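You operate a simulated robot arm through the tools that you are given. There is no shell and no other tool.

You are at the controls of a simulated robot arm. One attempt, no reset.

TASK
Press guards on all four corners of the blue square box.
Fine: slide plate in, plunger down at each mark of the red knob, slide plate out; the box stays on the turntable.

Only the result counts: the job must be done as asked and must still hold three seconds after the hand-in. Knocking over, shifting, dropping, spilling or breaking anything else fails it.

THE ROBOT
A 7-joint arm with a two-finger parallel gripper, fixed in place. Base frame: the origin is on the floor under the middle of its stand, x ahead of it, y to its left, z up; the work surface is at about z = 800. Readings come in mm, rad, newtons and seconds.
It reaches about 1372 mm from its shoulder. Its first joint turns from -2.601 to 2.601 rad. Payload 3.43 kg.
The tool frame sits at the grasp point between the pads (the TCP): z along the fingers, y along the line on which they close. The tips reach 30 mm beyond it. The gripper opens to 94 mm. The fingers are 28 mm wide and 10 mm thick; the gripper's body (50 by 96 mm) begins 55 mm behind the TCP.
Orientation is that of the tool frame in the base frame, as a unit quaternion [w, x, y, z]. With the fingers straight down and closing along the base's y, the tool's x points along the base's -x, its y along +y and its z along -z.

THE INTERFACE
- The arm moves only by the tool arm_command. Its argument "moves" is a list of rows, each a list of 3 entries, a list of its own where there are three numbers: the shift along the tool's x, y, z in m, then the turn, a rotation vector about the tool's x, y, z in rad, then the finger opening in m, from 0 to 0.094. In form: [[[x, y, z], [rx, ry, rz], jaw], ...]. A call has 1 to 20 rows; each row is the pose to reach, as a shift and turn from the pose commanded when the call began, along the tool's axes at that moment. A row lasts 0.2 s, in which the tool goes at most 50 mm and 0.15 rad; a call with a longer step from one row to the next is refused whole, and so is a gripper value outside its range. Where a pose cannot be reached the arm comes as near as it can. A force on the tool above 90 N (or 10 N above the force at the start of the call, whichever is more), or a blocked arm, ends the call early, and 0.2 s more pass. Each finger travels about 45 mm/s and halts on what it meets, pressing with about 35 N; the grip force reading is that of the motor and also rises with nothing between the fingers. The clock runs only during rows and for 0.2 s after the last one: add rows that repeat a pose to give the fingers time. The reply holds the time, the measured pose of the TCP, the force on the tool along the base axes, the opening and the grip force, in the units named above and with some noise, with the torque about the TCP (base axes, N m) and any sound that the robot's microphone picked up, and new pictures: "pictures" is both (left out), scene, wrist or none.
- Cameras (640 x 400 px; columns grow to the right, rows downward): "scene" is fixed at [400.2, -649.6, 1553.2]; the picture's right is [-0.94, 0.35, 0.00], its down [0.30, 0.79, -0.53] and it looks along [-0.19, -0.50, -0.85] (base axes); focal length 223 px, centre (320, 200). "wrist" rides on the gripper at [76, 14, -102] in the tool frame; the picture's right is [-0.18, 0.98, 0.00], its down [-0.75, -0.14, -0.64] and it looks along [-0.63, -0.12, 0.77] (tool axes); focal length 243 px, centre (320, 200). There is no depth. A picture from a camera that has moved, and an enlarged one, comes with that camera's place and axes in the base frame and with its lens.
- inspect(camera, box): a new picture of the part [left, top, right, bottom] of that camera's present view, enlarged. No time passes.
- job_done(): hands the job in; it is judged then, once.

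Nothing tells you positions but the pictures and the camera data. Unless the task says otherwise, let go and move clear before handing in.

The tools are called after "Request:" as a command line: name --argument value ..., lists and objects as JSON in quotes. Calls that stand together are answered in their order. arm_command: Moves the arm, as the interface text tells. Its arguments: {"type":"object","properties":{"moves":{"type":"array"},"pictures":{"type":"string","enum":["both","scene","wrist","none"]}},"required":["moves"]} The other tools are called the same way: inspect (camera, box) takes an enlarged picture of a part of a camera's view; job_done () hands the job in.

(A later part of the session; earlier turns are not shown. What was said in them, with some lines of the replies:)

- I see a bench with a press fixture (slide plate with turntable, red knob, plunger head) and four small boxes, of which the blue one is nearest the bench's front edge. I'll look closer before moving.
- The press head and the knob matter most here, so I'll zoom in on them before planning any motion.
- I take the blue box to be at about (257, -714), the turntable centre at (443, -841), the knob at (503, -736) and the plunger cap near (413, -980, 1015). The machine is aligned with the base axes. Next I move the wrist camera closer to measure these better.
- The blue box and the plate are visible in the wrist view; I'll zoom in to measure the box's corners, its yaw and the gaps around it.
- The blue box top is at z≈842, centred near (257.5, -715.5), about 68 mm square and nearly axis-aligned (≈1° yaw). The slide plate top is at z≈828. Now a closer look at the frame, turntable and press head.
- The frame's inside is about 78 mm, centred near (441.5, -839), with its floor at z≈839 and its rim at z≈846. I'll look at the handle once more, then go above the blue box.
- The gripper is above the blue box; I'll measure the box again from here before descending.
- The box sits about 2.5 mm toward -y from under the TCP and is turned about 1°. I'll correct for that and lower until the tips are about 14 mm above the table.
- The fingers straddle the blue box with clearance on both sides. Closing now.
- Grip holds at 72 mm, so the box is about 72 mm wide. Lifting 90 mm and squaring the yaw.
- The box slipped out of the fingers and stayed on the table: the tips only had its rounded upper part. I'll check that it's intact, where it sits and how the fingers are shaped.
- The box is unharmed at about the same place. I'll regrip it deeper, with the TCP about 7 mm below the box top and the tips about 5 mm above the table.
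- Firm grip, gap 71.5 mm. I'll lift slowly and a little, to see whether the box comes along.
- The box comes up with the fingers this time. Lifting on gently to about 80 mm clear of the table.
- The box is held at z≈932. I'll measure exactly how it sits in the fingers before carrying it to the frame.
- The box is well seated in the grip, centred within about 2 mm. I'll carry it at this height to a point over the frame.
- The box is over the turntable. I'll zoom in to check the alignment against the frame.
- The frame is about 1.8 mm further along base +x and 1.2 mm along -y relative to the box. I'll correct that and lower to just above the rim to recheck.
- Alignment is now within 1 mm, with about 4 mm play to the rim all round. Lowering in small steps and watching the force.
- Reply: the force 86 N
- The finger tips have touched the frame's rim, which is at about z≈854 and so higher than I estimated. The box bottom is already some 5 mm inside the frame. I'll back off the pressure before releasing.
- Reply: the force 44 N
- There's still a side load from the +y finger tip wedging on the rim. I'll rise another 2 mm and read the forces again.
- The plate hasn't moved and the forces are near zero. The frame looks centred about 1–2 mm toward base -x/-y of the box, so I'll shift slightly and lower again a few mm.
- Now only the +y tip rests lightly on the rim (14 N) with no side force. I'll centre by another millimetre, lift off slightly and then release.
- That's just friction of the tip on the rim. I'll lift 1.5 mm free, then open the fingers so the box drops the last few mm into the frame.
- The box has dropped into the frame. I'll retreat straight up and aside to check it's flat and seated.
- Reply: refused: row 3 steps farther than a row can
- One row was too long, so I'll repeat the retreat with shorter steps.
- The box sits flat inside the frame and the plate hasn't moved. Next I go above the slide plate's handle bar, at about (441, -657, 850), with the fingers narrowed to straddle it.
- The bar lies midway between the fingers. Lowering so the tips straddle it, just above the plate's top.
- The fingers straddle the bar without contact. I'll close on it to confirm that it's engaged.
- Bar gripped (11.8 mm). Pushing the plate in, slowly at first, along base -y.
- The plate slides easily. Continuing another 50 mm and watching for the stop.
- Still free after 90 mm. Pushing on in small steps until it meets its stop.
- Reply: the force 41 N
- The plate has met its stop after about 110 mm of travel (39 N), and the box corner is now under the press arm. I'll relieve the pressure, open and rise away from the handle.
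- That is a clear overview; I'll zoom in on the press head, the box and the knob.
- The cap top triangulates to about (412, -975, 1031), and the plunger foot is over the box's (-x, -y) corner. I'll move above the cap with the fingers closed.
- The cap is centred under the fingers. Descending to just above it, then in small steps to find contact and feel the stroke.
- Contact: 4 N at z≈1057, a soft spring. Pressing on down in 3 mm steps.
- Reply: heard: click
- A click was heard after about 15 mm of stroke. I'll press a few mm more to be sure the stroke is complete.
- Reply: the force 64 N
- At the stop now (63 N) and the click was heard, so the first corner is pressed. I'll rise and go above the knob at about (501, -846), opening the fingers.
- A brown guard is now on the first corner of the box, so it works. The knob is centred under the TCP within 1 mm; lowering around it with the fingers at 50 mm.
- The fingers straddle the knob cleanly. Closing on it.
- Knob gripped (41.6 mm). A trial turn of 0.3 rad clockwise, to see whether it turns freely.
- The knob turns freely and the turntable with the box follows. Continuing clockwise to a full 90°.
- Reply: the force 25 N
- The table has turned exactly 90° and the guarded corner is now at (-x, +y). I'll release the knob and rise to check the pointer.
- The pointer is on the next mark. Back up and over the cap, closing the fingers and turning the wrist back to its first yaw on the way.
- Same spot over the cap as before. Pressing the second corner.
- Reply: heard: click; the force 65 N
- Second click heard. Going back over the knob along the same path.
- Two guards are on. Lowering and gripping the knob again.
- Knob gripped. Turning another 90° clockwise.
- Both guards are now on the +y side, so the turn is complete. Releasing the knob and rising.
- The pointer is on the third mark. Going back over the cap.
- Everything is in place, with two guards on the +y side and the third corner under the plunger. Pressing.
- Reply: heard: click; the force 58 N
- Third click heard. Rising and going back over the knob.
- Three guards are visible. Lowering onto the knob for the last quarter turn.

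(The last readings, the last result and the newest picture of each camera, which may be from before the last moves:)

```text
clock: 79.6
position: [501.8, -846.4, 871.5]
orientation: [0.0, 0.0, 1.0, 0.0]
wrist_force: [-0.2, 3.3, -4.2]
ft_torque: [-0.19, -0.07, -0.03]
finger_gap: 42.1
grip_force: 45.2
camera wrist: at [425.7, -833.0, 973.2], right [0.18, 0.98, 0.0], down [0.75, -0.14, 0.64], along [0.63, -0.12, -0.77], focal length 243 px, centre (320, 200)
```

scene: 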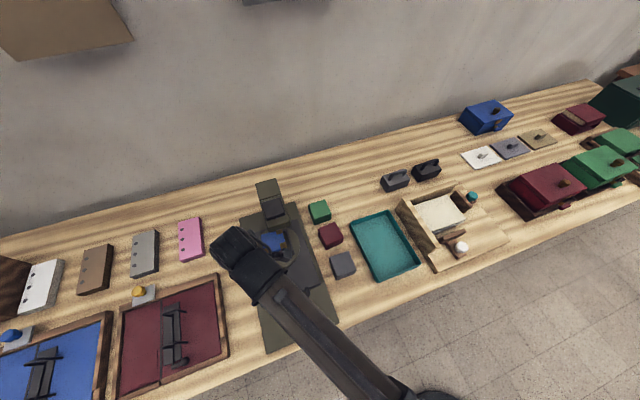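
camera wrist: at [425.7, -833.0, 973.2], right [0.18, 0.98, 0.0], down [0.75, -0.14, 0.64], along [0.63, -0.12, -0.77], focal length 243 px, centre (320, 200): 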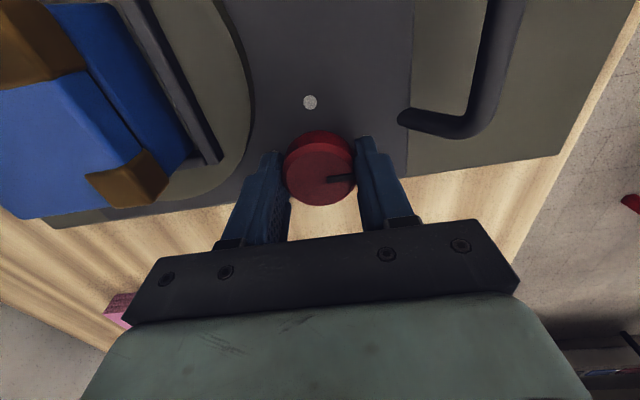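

Knob gripped. Third quarter turn clockwise, to the last mark.

Request:
arm_command --moves '[[[0, 0, 0], [0, 0, 0.1], 0.03], [[0, 0, 0], [0, 0, 0.22], 0.03], [[0, 0, 0], [0, 0, 0.34], 0.03], [[0, 0, 0], [0, 0, 0.46], 0.03], [[0, 0, 0], [0, 0, 0.58], 0.03], [[0, 0, 0], [0, 0, 0.7], 0.03], [[0, 0, 0], [0, 0, 0.82], 0.03], [[0, 0, 0], [0, 0, 0.94], 0.03], [[0, 0, 0], [0, 0, 1.06], 0.03], [[0, 0, 0], [0, 0, 1.18], 0.03], [[0, 0, 0], [0, 0, 1.3], 0.03], [[0, 0, 0], [0, 0, 1.42], 0.03], [[0, 0, 0], [0, 0, 1.52], 0.03], [[0, 0, 0], [0, 0, 1.5708], 0.03], [[0, 0, 0], [0, 0, 1.5708], 0.03]]'

Request:
inspect --camera "wrist" --box '[180, 60, 460, 260]'

Request:
inspect --camera "scene" --box '[240, 200, 340, 300]'

```text
clock: 82.8
position: [500.8, -846.1, 873.7]
orientation: [-0.001, 0.707, 0.708, -0.001]
wrist_force: [-8.9, -0.3, -7.6]
ft_torque: [-0.13, -0.21, 0.59]
finger_gap: 41.6
grip_force: 45.1
camera wrist: at [515.2, -770.9, 973.2], right [0.98, -0.18, 0.0], down [-0.14, -0.75, 0.64], along [-0.12, -0.63, -0.77], focal length 243 px, centre (320, 200)
```

scene: 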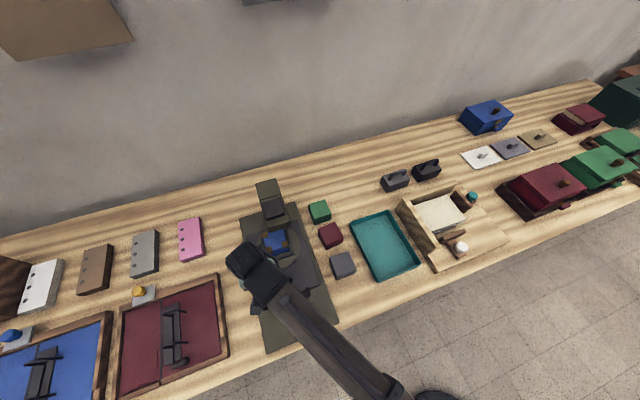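
wrist: 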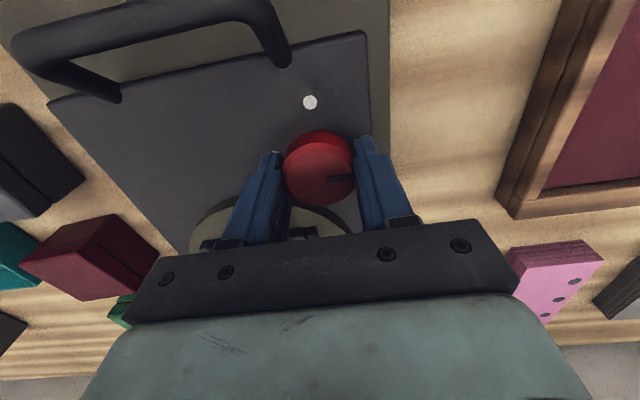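

```text
2.00 times, centred on (320, 160) of wrist
camera zoom: at [515.2, -770.9, 973.2], right [0.98, -0.18, 0.0], down [-0.14, -0.75, 0.64], along [-0.12, -0.63, -0.77], focal length 485 px, centre (320, 280)
```

zoom: 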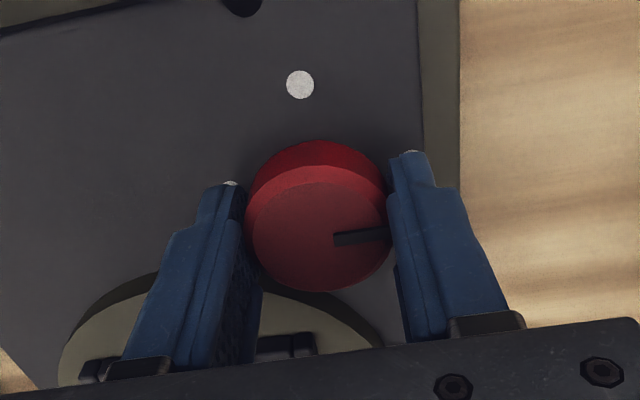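

```text
4.00 times, centred on (290, 250) of scene
camera zoom: at [400.2, -649.6, 1553.2], right [-0.94, 0.35, 0.0], down [0.3, 0.79, -0.53], along [-0.19, -0.5, -0.85], focal length 892 px, centre (440, 0)
```

zoom: 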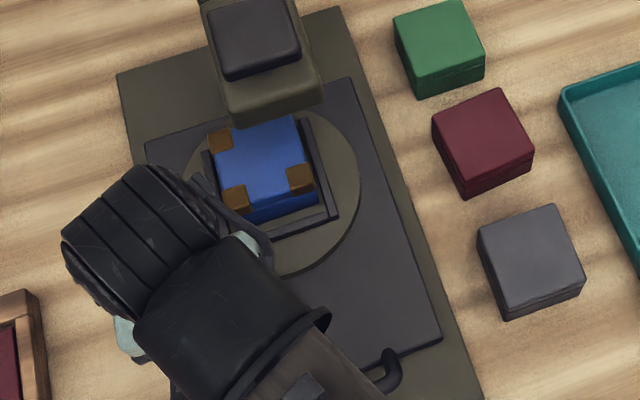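

The last unguarded corner is now at the (-x, -y) position. Releasing the knob and rising to check the pointer.

Request:
arm_command --moves '[[[0, 0, 0], [0, 0, 0], 0.04], [[0, 0, 0], [0, 0, 0], 0.05], [[0, 0, 0], [0, 0, 0], 0.05], [[0, 0, -0.03], [0, 0, 0], 0.05], [[0, 0, -0.07], [0, 0, 0], 0.05], [[0, 0, -0.1], [0, 0, 0], 0.05], [[0, 0, -0.1], [0, 0, 0], 0.05]]' --pictures "wrist"

Request:
inspect --camera "wrist" --box '[180, 60, 460, 260]'

```text
clock: 84.4
position: [499.7, -844.2, 972.3]
orientation: [0.0, 0.707, 0.707, 0.0]
wrist_force: [0.1, 0.5, -0.4]
ft_torque: [0.01, 0.01, 0.01]
finger_gap: 49.9
grip_force: 0.0
camera wrist: at [515.4, -769.0, 1074.1], right [0.98, -0.18, 0.0], down [-0.14, -0.75, 0.64], along [-0.12, -0.63, -0.77], focal length 243 px, centre (320, 200)
```

wrist: 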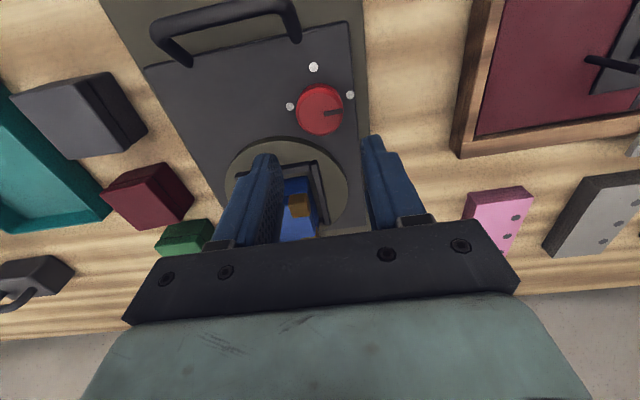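

```text
2.00 times, centred on (320, 160) of wrist
camera zoom: at [515.4, -769.0, 1074.1], right [0.98, -0.18, 0.0], down [-0.14, -0.75, 0.64], along [-0.12, -0.63, -0.77], focal length 485 px, centre (320, 280)
```

zoom: 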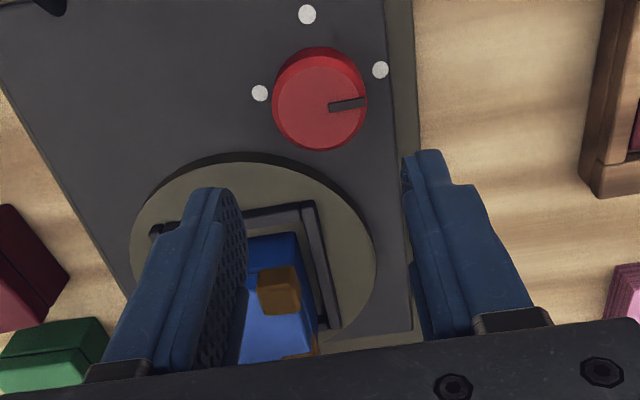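

The pointer is on the fourth mark. Over to the cap for the last press.

Request:
arm_command --moves '[[[0, 0, -0.045], [0, 0, -0.13], 0.05], [[0, 0, -0.09], [0, 0, -0.26], 0.04], [[0, 0, -0.135], [0, 0, -0.39], 0.03], [[0, 0, -0.142], [0, 0, -0.52], 0.02], [[-0.02, -0.014, -0.142], [0, 0, -0.65], 0.01], [[-0.045, -0.031, -0.142], [0, 0, -0.78], 0.0], [[-0.07, -0.048, -0.142], [0, 0, -0.91], 0.0], [[-0.095, -0.066, -0.142], [0, 0, -1.04], 0.0], [[-0.115, -0.079, -0.142], [0, 0, -1.17], 0.0], [[-0.13, -0.0897, -0.142], [0, 0, -1.3], 0.0], [[-0.13, -0.0897, -0.142], [0, 0, -1.43], 0.0], [[-0.13, -0.0897, -0.142], [0, 0, -1.5708], 0.0], [[-0.13, -0.0897, -0.142], [0, 0, -1.5708], 0.0]]'

Request:
inspect --camera "wrist" --box '[180, 10, 520, 210]'

Request:
inspect --camera "scene" --box '[240, 200, 340, 320]'

```text
clock: 87.2
position: [410.6, -974.9, 1113.9]
orientation: [0.0, -0.001, 1.0, 0.0]
wrist_force: [0.2, -0.2, 0.2]
ft_torque: [0.01, 0.02, 0.0]
finger_gap: 0.0
grip_force: 33.2
camera wrist: at [335.3, -962.1, 1215.8], right [0.18, 0.98, 0.0], down [0.75, -0.14, 0.64], along [0.63, -0.12, -0.77], focal length 243 px, centre (320, 200)
```

scene: 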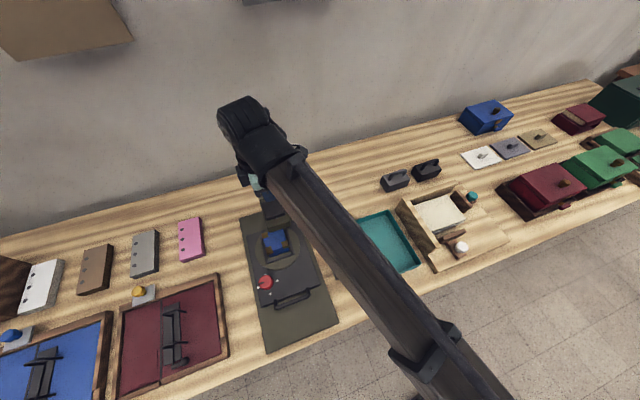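
wrist: 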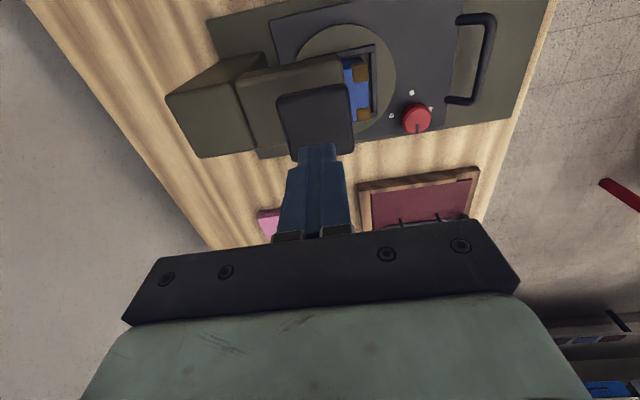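

```text
1.88 times, centred on (350, 110) of wrist
camera zoom: at [335.3, -962.1, 1215.8], right [0.18, 0.98, 0.0], down [0.75, -0.14, 0.64], along [0.63, -0.12, -0.77], focal length 457 px, centre (264, 369)
```

zoom: 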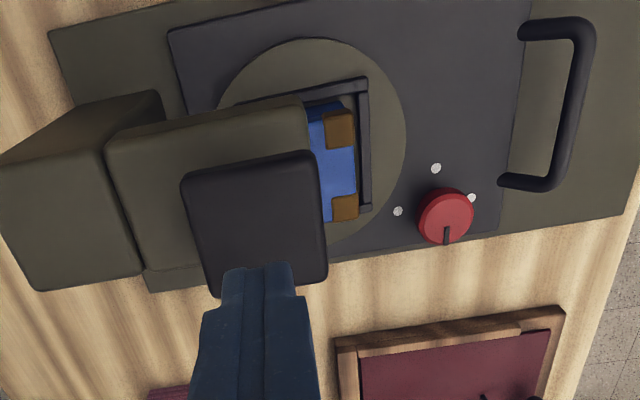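

```text
3.33 times, centred on (290, 260) of scene
camera zoom: at [400.2, -649.6, 1553.2], right [-0.94, 0.35, 0.0], down [0.3, 0.79, -0.53], along [-0.19, -0.5, -0.85], focal length 743 px, centre (420, 0)
```

zoom: 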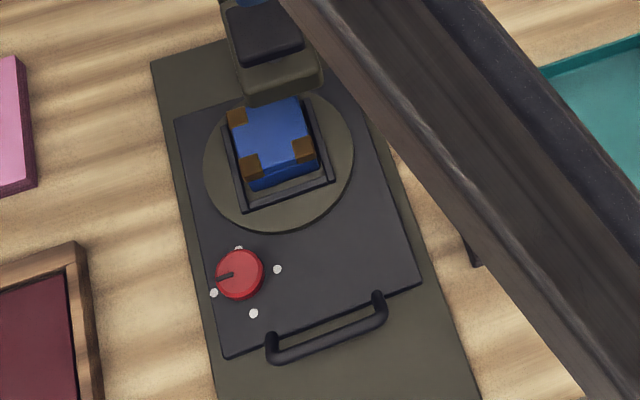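

Before pressing I'll check the pointer's alignment with the mark more closely.

Request:
inspect --camera "scene" --box '[252, 270, 280, 296]'

Request:
inspect --camera "wrist" --box '[380, 80, 450, 140]'

Request:
inspect --camera "scene" --box '[255, 225, 305, 270]'

```text
15.38 times, centred on (266, 283) of scene
camera zoom: at [400.2, -649.6, 1553.2], right [-0.94, 0.35, 0.0], down [0.3, 0.79, -0.53], along [-0.19, -0.5, -0.85], focal length 3431 px, centre (1151, -1077)
```

zoom: 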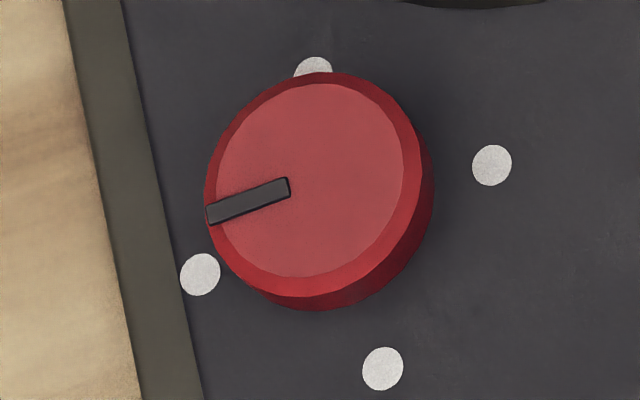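

```text
6.67 times, centred on (415, 110) of wrist
camera zoom: at [335.3, -962.1, 1215.8], right [0.18, 0.98, 0.0], down [0.75, -0.14, 0.64], along [0.63, -0.12, -0.77], focal length 1618 px, centre (-313, 800)
```

zoom: 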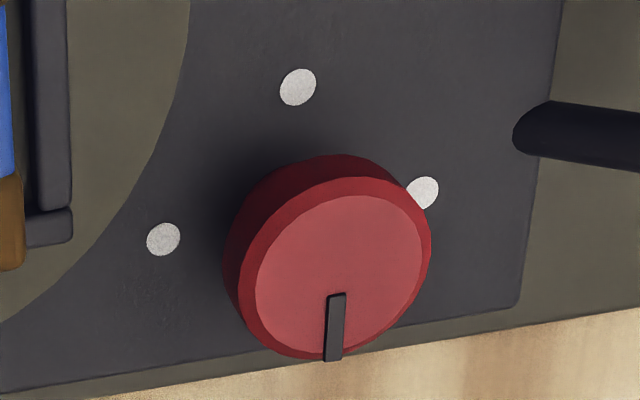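

```text
8.89 times, centred on (280, 248) of scene
camera zoom: at [400.2, -649.6, 1553.2], right [-0.94, 0.35, 0.0], down [0.3, 0.79, -0.53], along [-0.19, -0.5, -0.85], focal length 1982 px, centre (676, -222)
```

zoom: 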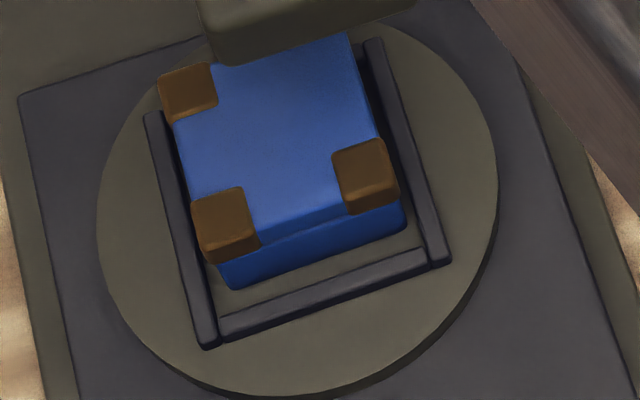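

The pointer lines up with the fourth mark within about 1–2°, and the frame is square. Pressing the fourth corner.

Request:
arm_command --moves '[[[0, 0, 0.02], [0, 0, 0], 0.0], [[0, 0, 0.04], [0, 0, 0], 0.0], [[0, 0, 0.05], [0, 0, 0], 0.0], [[0, 0, 0.055], [0, 0, 0], 0.0], [[0, 0, 0.058], [0, 0, 0], 0.0], [[0, 0, 0.061], [0, 0, 0], 0.0], [[0, 0, 0.064], [0, 0, 0], 0.0], [[0, 0, 0.067], [0, 0, 0], 0.0], [[0, 0, 0.07], [0, 0, 0], 0.0], [[0, 0, 0.073], [0, 0, 0], 0.0], [[0, 0, 0.076], [0, 0, 0], 0.0], [[0, 0, 0.079], [0, 0, 0], 0.0], [[0, 0, 0.079], [0, 0, 0], 0.0]]'

```text
clock: 90.0
position: [410.6, -975.8, 1040.6]
orientation: [0.001, 0.0, 1.0, -0.003]
wrist_force: [5.5, -13.3, 58.7]
ft_torque: [-0.29, 0.1, -0.03]
finger_gap: 0.0
grip_force: 32.6
heard: click
camera wrist: at [335.0, -961.4, 1141.1], right [0.18, 0.98, -0.01], down [0.75, -0.14, 0.64], along [0.63, -0.12, -0.76], focal length 243 px, centre (320, 200)
```

scene: 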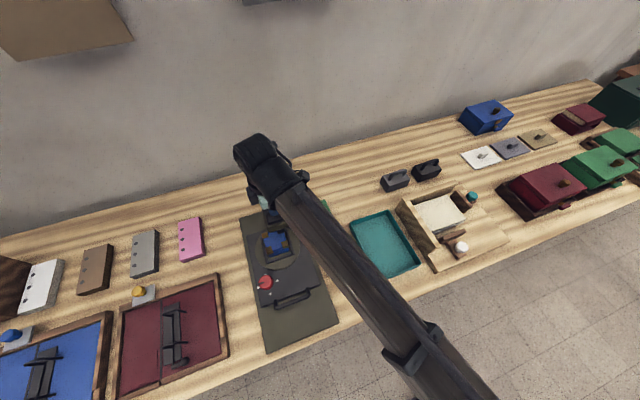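
wrist: 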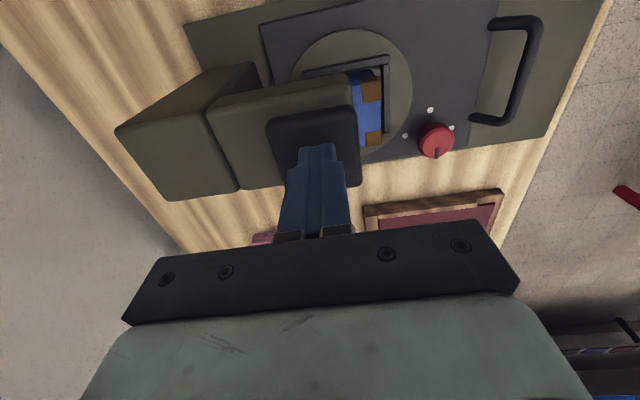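

Fourth click heard. Now up and across to a hover above the handle bar, with the fingers at 30 mm.

Request:
arm_command --moves '[[[0, 0, -0.01], [0, 0, 0], 0.0], [[0, 0, -0.04], [0, 0, 0], 0.0], [[0, 0, -0.079], [0, 0, 0], 0.0], [[-0.006, 0.04, -0.079], [0, 0, 0], 0.0], [[-0.013, 0.085, -0.079], [0, 0, 0], 0.01], [[-0.02, 0.13, -0.079], [0, 0, 0], 0.02], [[-0.027, 0.175, -0.079], [0, 0, 0], 0.03], [[-0.032, 0.206, -0.07], [0, 0, 0], 0.03], [[-0.032, 0.206, -0.03], [0, 0, 0], 0.03], [[-0.032, 0.206, 0.015], [0, 0, 0], 0.03], [[-0.032, 0.206, 0.06], [0, 0, 0], 0.03], [[-0.032, 0.206, 0.1], [0, 0, 0], 0.03], [[-0.032, 0.206, 0.1], [0, 0, 0], 0.03]]'

Request:
inspect --camera "wrist" --box '[160, 60, 480, 260]'

Request:
inspect --camera "wrist" --box '[0, 0, 260, 250]'

Request:
inspect --camera "scene" --box '[240, 200, 340, 320]'

```text
clock: 92.8
position: [441.3, -770.0, 934.9]
orientation: [0.0, 0.0, 1.0, 0.0]
wrist_force: [0.3, 0.1, 0.3]
ft_torque: [-0.01, 0.0, 0.0]
finger_gap: 30.1
grip_force: 0.0
camera wrist: at [366.0, -756.5, 1036.3], right [0.18, 0.98, 0.0], down [0.75, -0.14, 0.64], along [0.63, -0.12, -0.77], focal length 243 px, centre (320, 200)
```

scene: 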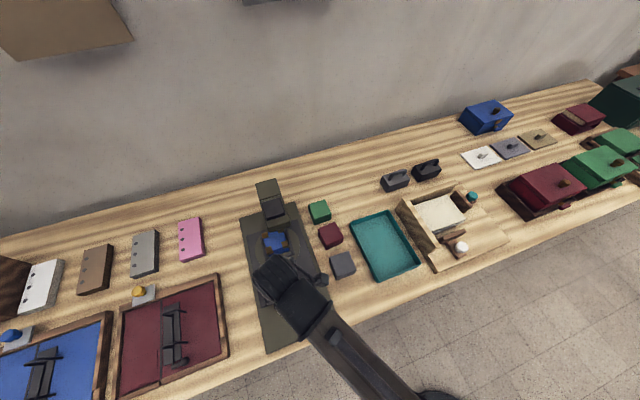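
wrist: 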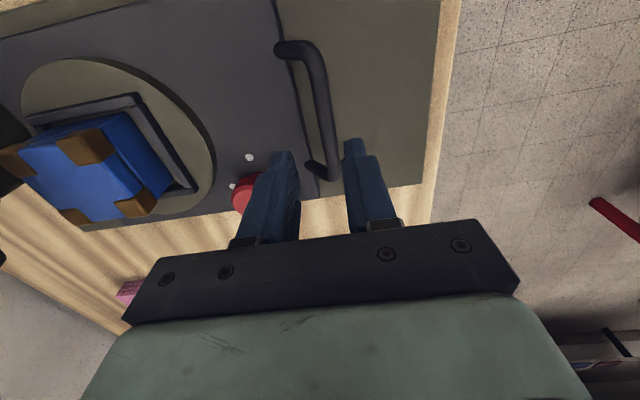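

```text
2.00 times, centred on (320, 160) of wrist
camera zoom: at [366.0, -756.5, 1036.3], right [0.18, 0.98, 0.0], down [0.75, -0.14, 0.64], along [0.63, -0.12, -0.77], focal length 485 px, centre (320, 280)
```

zoom: 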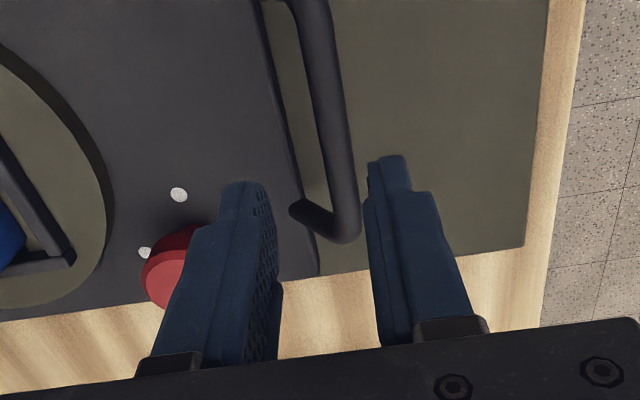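

```text
1.60 times, centred on (130, 125) of wrist
camera zoom: at [366.0, -756.5, 1036.3], right [0.18, 0.98, 0.0], down [0.75, -0.14, 0.64], along [0.63, -0.12, -0.77], focal length 388 px, centre (624, 320)
```

zoom: 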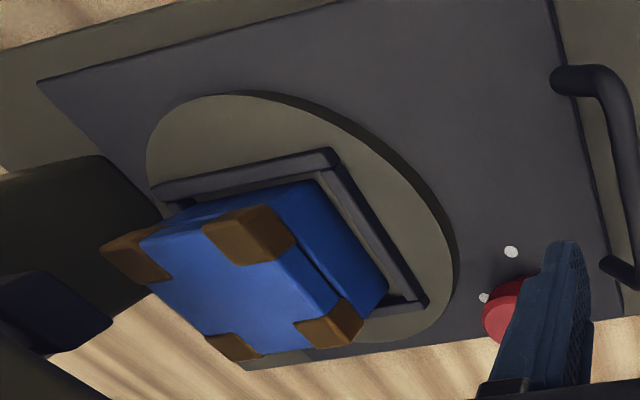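

```text
3.33 times, centred on (290, 260) of scene
camera zoom: at [400.2, -649.6, 1553.2], right [-0.94, 0.35, 0.0], down [0.3, 0.79, -0.53], along [-0.19, -0.5, -0.85], focal length 743 px, centre (420, 0)
```

zoom: 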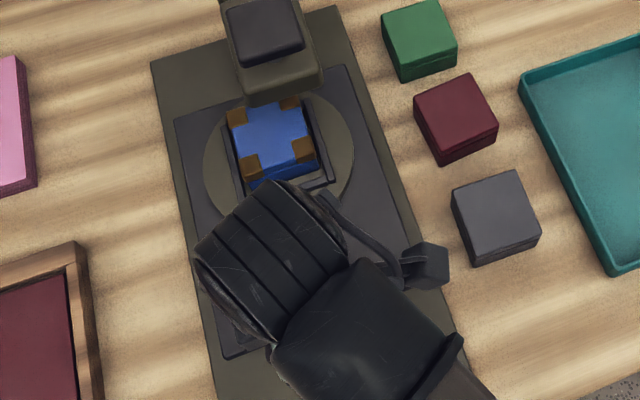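

All four guards are on the box. The bar is about 3 mm toward +y of the TCP; I'll correct for that, lower around it and close.

Request:
arm_command --moves '[[[0, 0.0027, 0.01], [0, 0, 0], 0.03], [[0, 0.0027, 0.03], [0, 0, 0], 0.03], [[0, 0.0027, 0.045], [0, 0, 0], 0.03], [[0, 0.0027, 0.055], [0, 0, 0], 0.03], [[0, 0.0027, 0.062], [0, 0, 0], 0.03], [[0, 0.0027, 0.062], [0, 0, 0], 0.03], [[0, 0.0027, 0.062], [0, 0, 0], 0.02], [[0, 0.0027, 0.062], [0, 0, 0], 0.012], [[0, 0.0027, 0.062], [0, 0, 0], 0.005], [[0, 0.0027, 0.062], [0, 0, 0], 0.005]]'

```text
clock: 95.0
position: [440.5, -767.0, 873.8]
orientation: [0.0, -0.001, 1.0, 0.0]
wrist_force: [-1.0, 2.4, -2.4]
ft_torque: [0.0, 0.08, 0.85]
finger_gap: 11.6
grip_force: 45.1
camera wrist: at [366.1, -754.6, 974.8], right [0.18, 0.98, 0.0], down [0.75, -0.14, 0.64], along [0.63, -0.12, -0.77], focal length 243 px, centre (320, 200)
```

scene: 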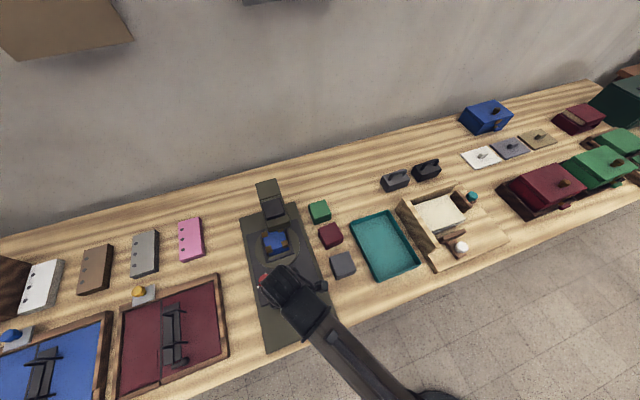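
wrist: 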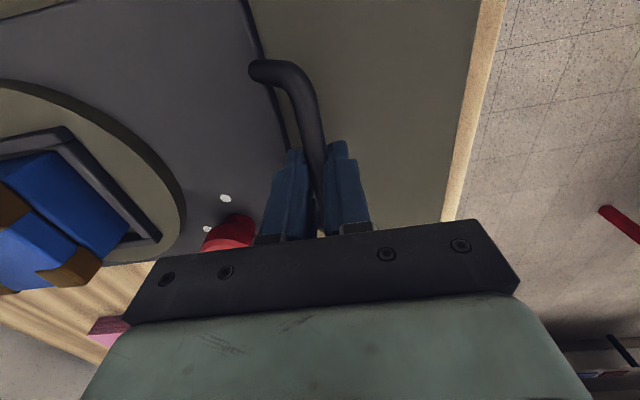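

Bar gripped. Pulling the plate out along +y, gently.

Request:
arm_command --moves '[[[0, 0.004, 0], [0, 0, 0], 0.005], [[0, 0.01, 0], [0, 0, 0], 0.005], [[0, 0.017, 0], [0, 0, 0], 0.005], [[0, 0.024, 0], [0, 0, 0], 0.005], [[0, 0.031, 0], [0, 0, 0], 0.005], [[0, 0.038, 0], [0, 0, 0], 0.005], [[0, 0.045, 0], [0, 0, 0], 0.005], [[0, 0.052, 0], [0, 0, 0], 0.005], [[0, 0.059, 0], [0, 0, 0], 0.005], [[0, 0.066, 0], [0, 0, 0], 0.005], [[0, 0.073, 0], [0, 0, 0], 0.005], [[0, 0.08, 0], [0, 0, 0], 0.005], [[0, 0.087, 0], [0, 0, 0], 0.005], [[0, 0.093, 0], [0, 0, 0], 0.005], [[0, 0.098, 0], [0, 0, 0], 0.005], [[0, 0.1, 0], [0, 0, 0], 0.005], [[0, 0.1, 0], [0, 0, 0], 0.005]]'

Request:
inspect --camera "scene" --box '[220, 170, 350, 370]'

```text
clock: 98.6
position: [441.5, -667.3, 874.5]
orientation: [-0.001, -0.001, 1.0, 0.001]
wrist_force: [-22.1, -1.3, -2.5]
ft_torque: [-0.04, -0.14, 0.96]
finger_gap: 11.6
grip_force: 45.1
camera wrist: at [366.4, -654.5, 974.9], right [0.18, 0.98, 0.0], down [0.75, -0.14, 0.64], along [0.63, -0.12, -0.77], focal length 243 px, centre (320, 200)
```

scene: 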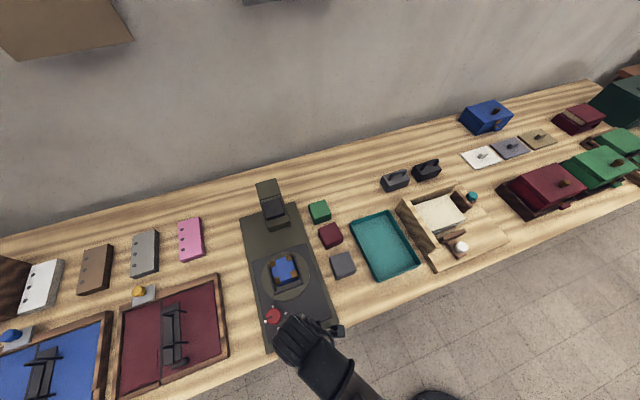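
wrist: 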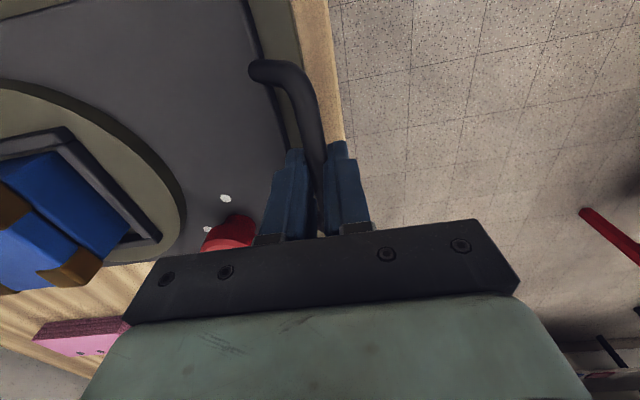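

```text
2.00 times, centred on (285, 270) of scene
camera zoom: at [400.2, -649.6, 1553.2], right [-0.94, 0.35, 0.0], down [0.3, 0.79, -0.53], along [-0.19, -0.5, -0.85], focal length 446 px, centre (390, 60)
```

zoom: 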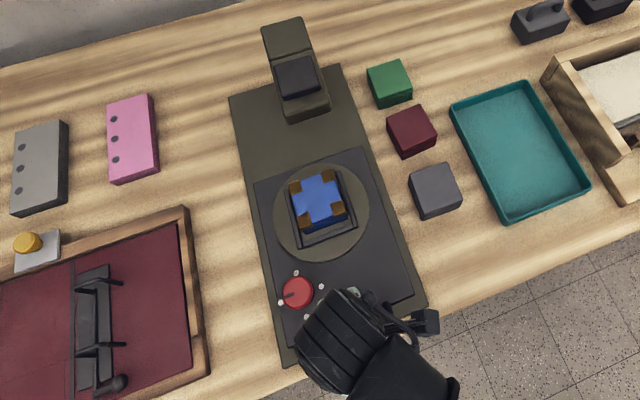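

100 mm out. The last centimetre to the outer stop, in small steps.

Request:
arm_command --moves '[[[0, 0.003, 0], [0, 0, 0], 0.005], [[0, 0.006, 0], [0, 0, 0], 0.005], [[0, 0.009, 0], [0, 0, 0], 0.005], [[0, 0.011, 0], [0, 0, 0], 0.005], [[0, 0.013, 0], [0, 0, 0], 0.005], [[0, 0.013, 0], [0, 0, 0], 0.005]]'

```text
clock: 100.0
position: [441.1, -657.4, 873.7]
orientation: [-0.001, 0.001, 1.0, -0.003]
wrist_force: [-22.7, -27.6, -3.5]
ft_torque: [-0.36, -0.61, 0.98]
finger_gap: 11.5
grip_force: 45.3
camera wrist: at [366.7, -643.5, 974.9], right [0.19, 0.98, -0.01], down [0.76, -0.14, 0.64], along [0.63, -0.12, -0.77], focal length 243 px, centre (320, 200)
```

scene: 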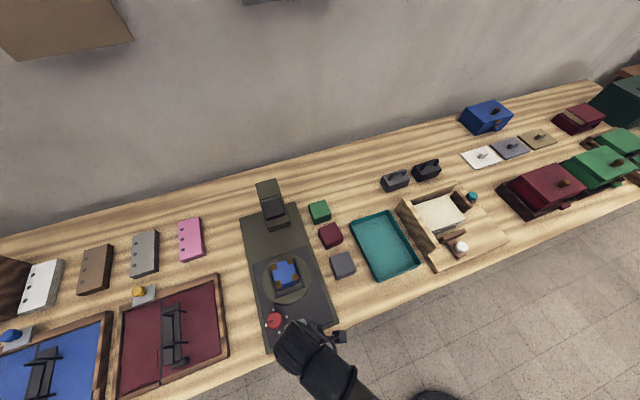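
wrist: 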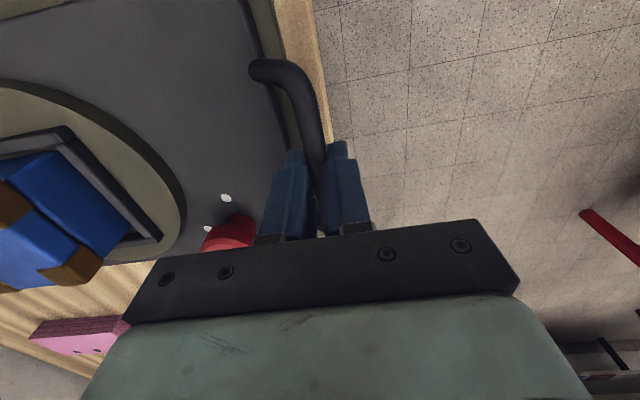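

The plate is at its outer stop, back where it started. Relieving the pull, opening and rising clear.

Request:
arm_command --moves '[[[0, -0.0022, 0], [0, 0, 0], 0.005], [[0, -0.0025, 0], [0, 0, 0], 0.012], [[0, -0.0025, 0], [0, 0, 0], 0.024], [[0, -0.0025, 0], [0, 0, 0], 0.03], [[0, -0.0025, 0], [0, 0, 0], 0.03], [[0, -0.0025, -0.02], [0, 0, 0], 0.03], [[0, -0.0025, -0.06], [0, 0, 0], 0.03], [[0, -0.0025, -0.105], [0, 0, 0], 0.03], [[0, -0.0025, -0.15], [0, 0, 0], 0.03], [[0.03, 0.01, -0.18], [0, 0, 0], 0.03], [[0.07, 0.025, -0.2], [0, 0, 0], 0.03], [[0.11, 0.04, -0.22], [0, 0, 0], 0.03], [[0.15, 0.05, -0.23], [0, 0, 0], 0.03], [[0.15, 0.05, -0.23], [0, 0, 0], 0.03]]'

Request:
inspect --camera "scene" --box '[220, 170, 360, 370]'

Request:
inspect --camera "scene" --box '[255, 250, 315, 300]'

Request:
inspect --camera "wrist" --box '[60, 60, 420, 240]'

```text
clock: 103.0
position: [292.8, -604.7, 1103.6]
orientation: [0.0, 0.0, 1.0, 0.0]
wrist_force: [-0.2, -0.1, 0.0]
ft_torque: [0.01, -0.02, 0.02]
finger_gap: 30.0
grip_force: 0.0
camera wrist: at [217.4, -591.4, 1205.0], right [0.18, 0.98, 0.0], down [0.75, -0.14, 0.64], along [0.63, -0.12, -0.77], focal length 243 px, centre (320, 200)
```

scene: 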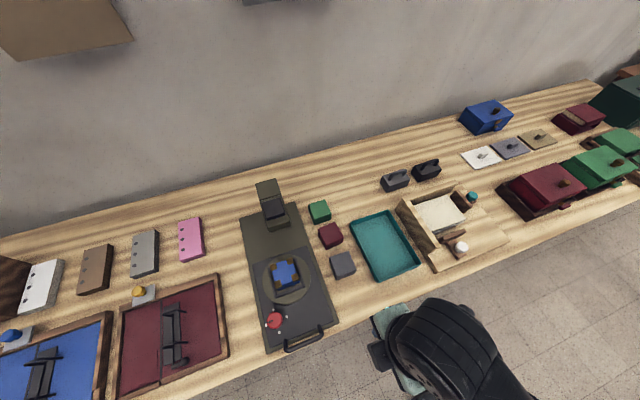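
wrist: 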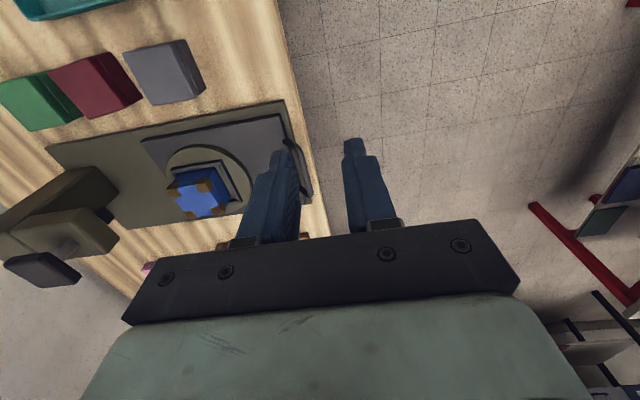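

```text
2.00 times, centred on (290, 270) of scene
camera zoom: at [400.2, -649.6, 1553.2], right [-0.94, 0.35, 0.0], down [0.3, 0.79, -0.53], along [-0.19, -0.5, -0.85], focal length 446 px, centre (380, 60)
```

zoom: 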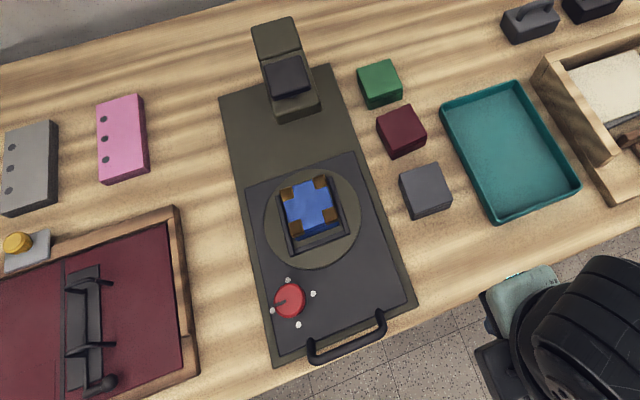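

```text
8.00 times, centred on (285, 275) of scene
camera zoom: at [400.2, -649.6, 1553.2], right [-0.94, 0.35, 0.0], down [0.3, 0.79, -0.53], along [-0.19, -0.5, -0.85], focal length 1784 px, centre (600, -400)
```

zoom: 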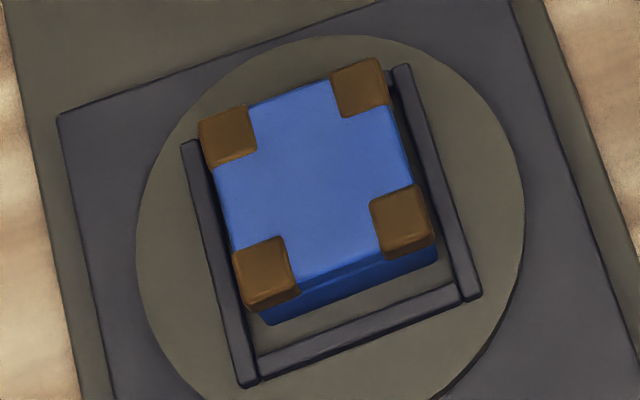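

```text
1.78 times, centred on (240, 150) of wrist
camera zoom: at [217.4, -591.4, 1205.0], right [0.18, 0.98, 0.0], down [0.75, -0.14, 0.64], along [0.63, -0.12, -0.77], focal length 431 px, centre (462, 289)
```

zoom: 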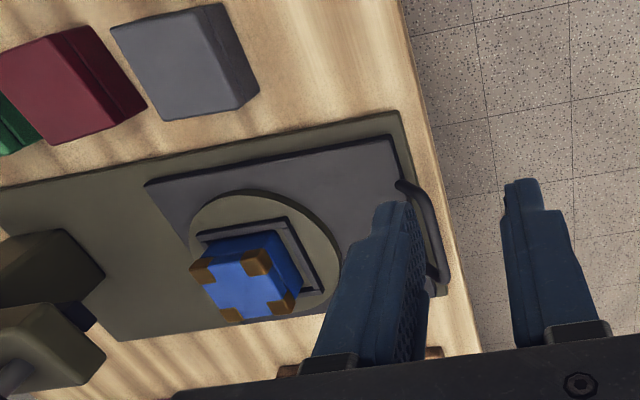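

All four corners carry guards. The box sits in the frame on the turntable, the plate is fully out again, nothing else has moved and the arm is clear. Handing in.

Request:
job_done

```text
The job is handed in.
```

I pressed guards onto all four corners of the blue box and handed the job in. I haven't been told whether it passed.

- **Box:** it is still on the turntable, inside the frame. The final pictures show a guard on every corner, and I heard a click at each of the four presses.
- **Slide plate and knob:** the plate is back out at its outer stop, where it started. The knob is on its fourth mark, because I did not turn it back to the first.
- **Slip:** on the first grip the blue box slipped out of the fingers as I lifted and stayed on the table, undamaged. On the second try it dropped the last few millimetres into the frame, because the fingers met the frame's rim first.
- **Everything else:** the other boxes and items look unmoved. The gripper is open and clear of the bench.
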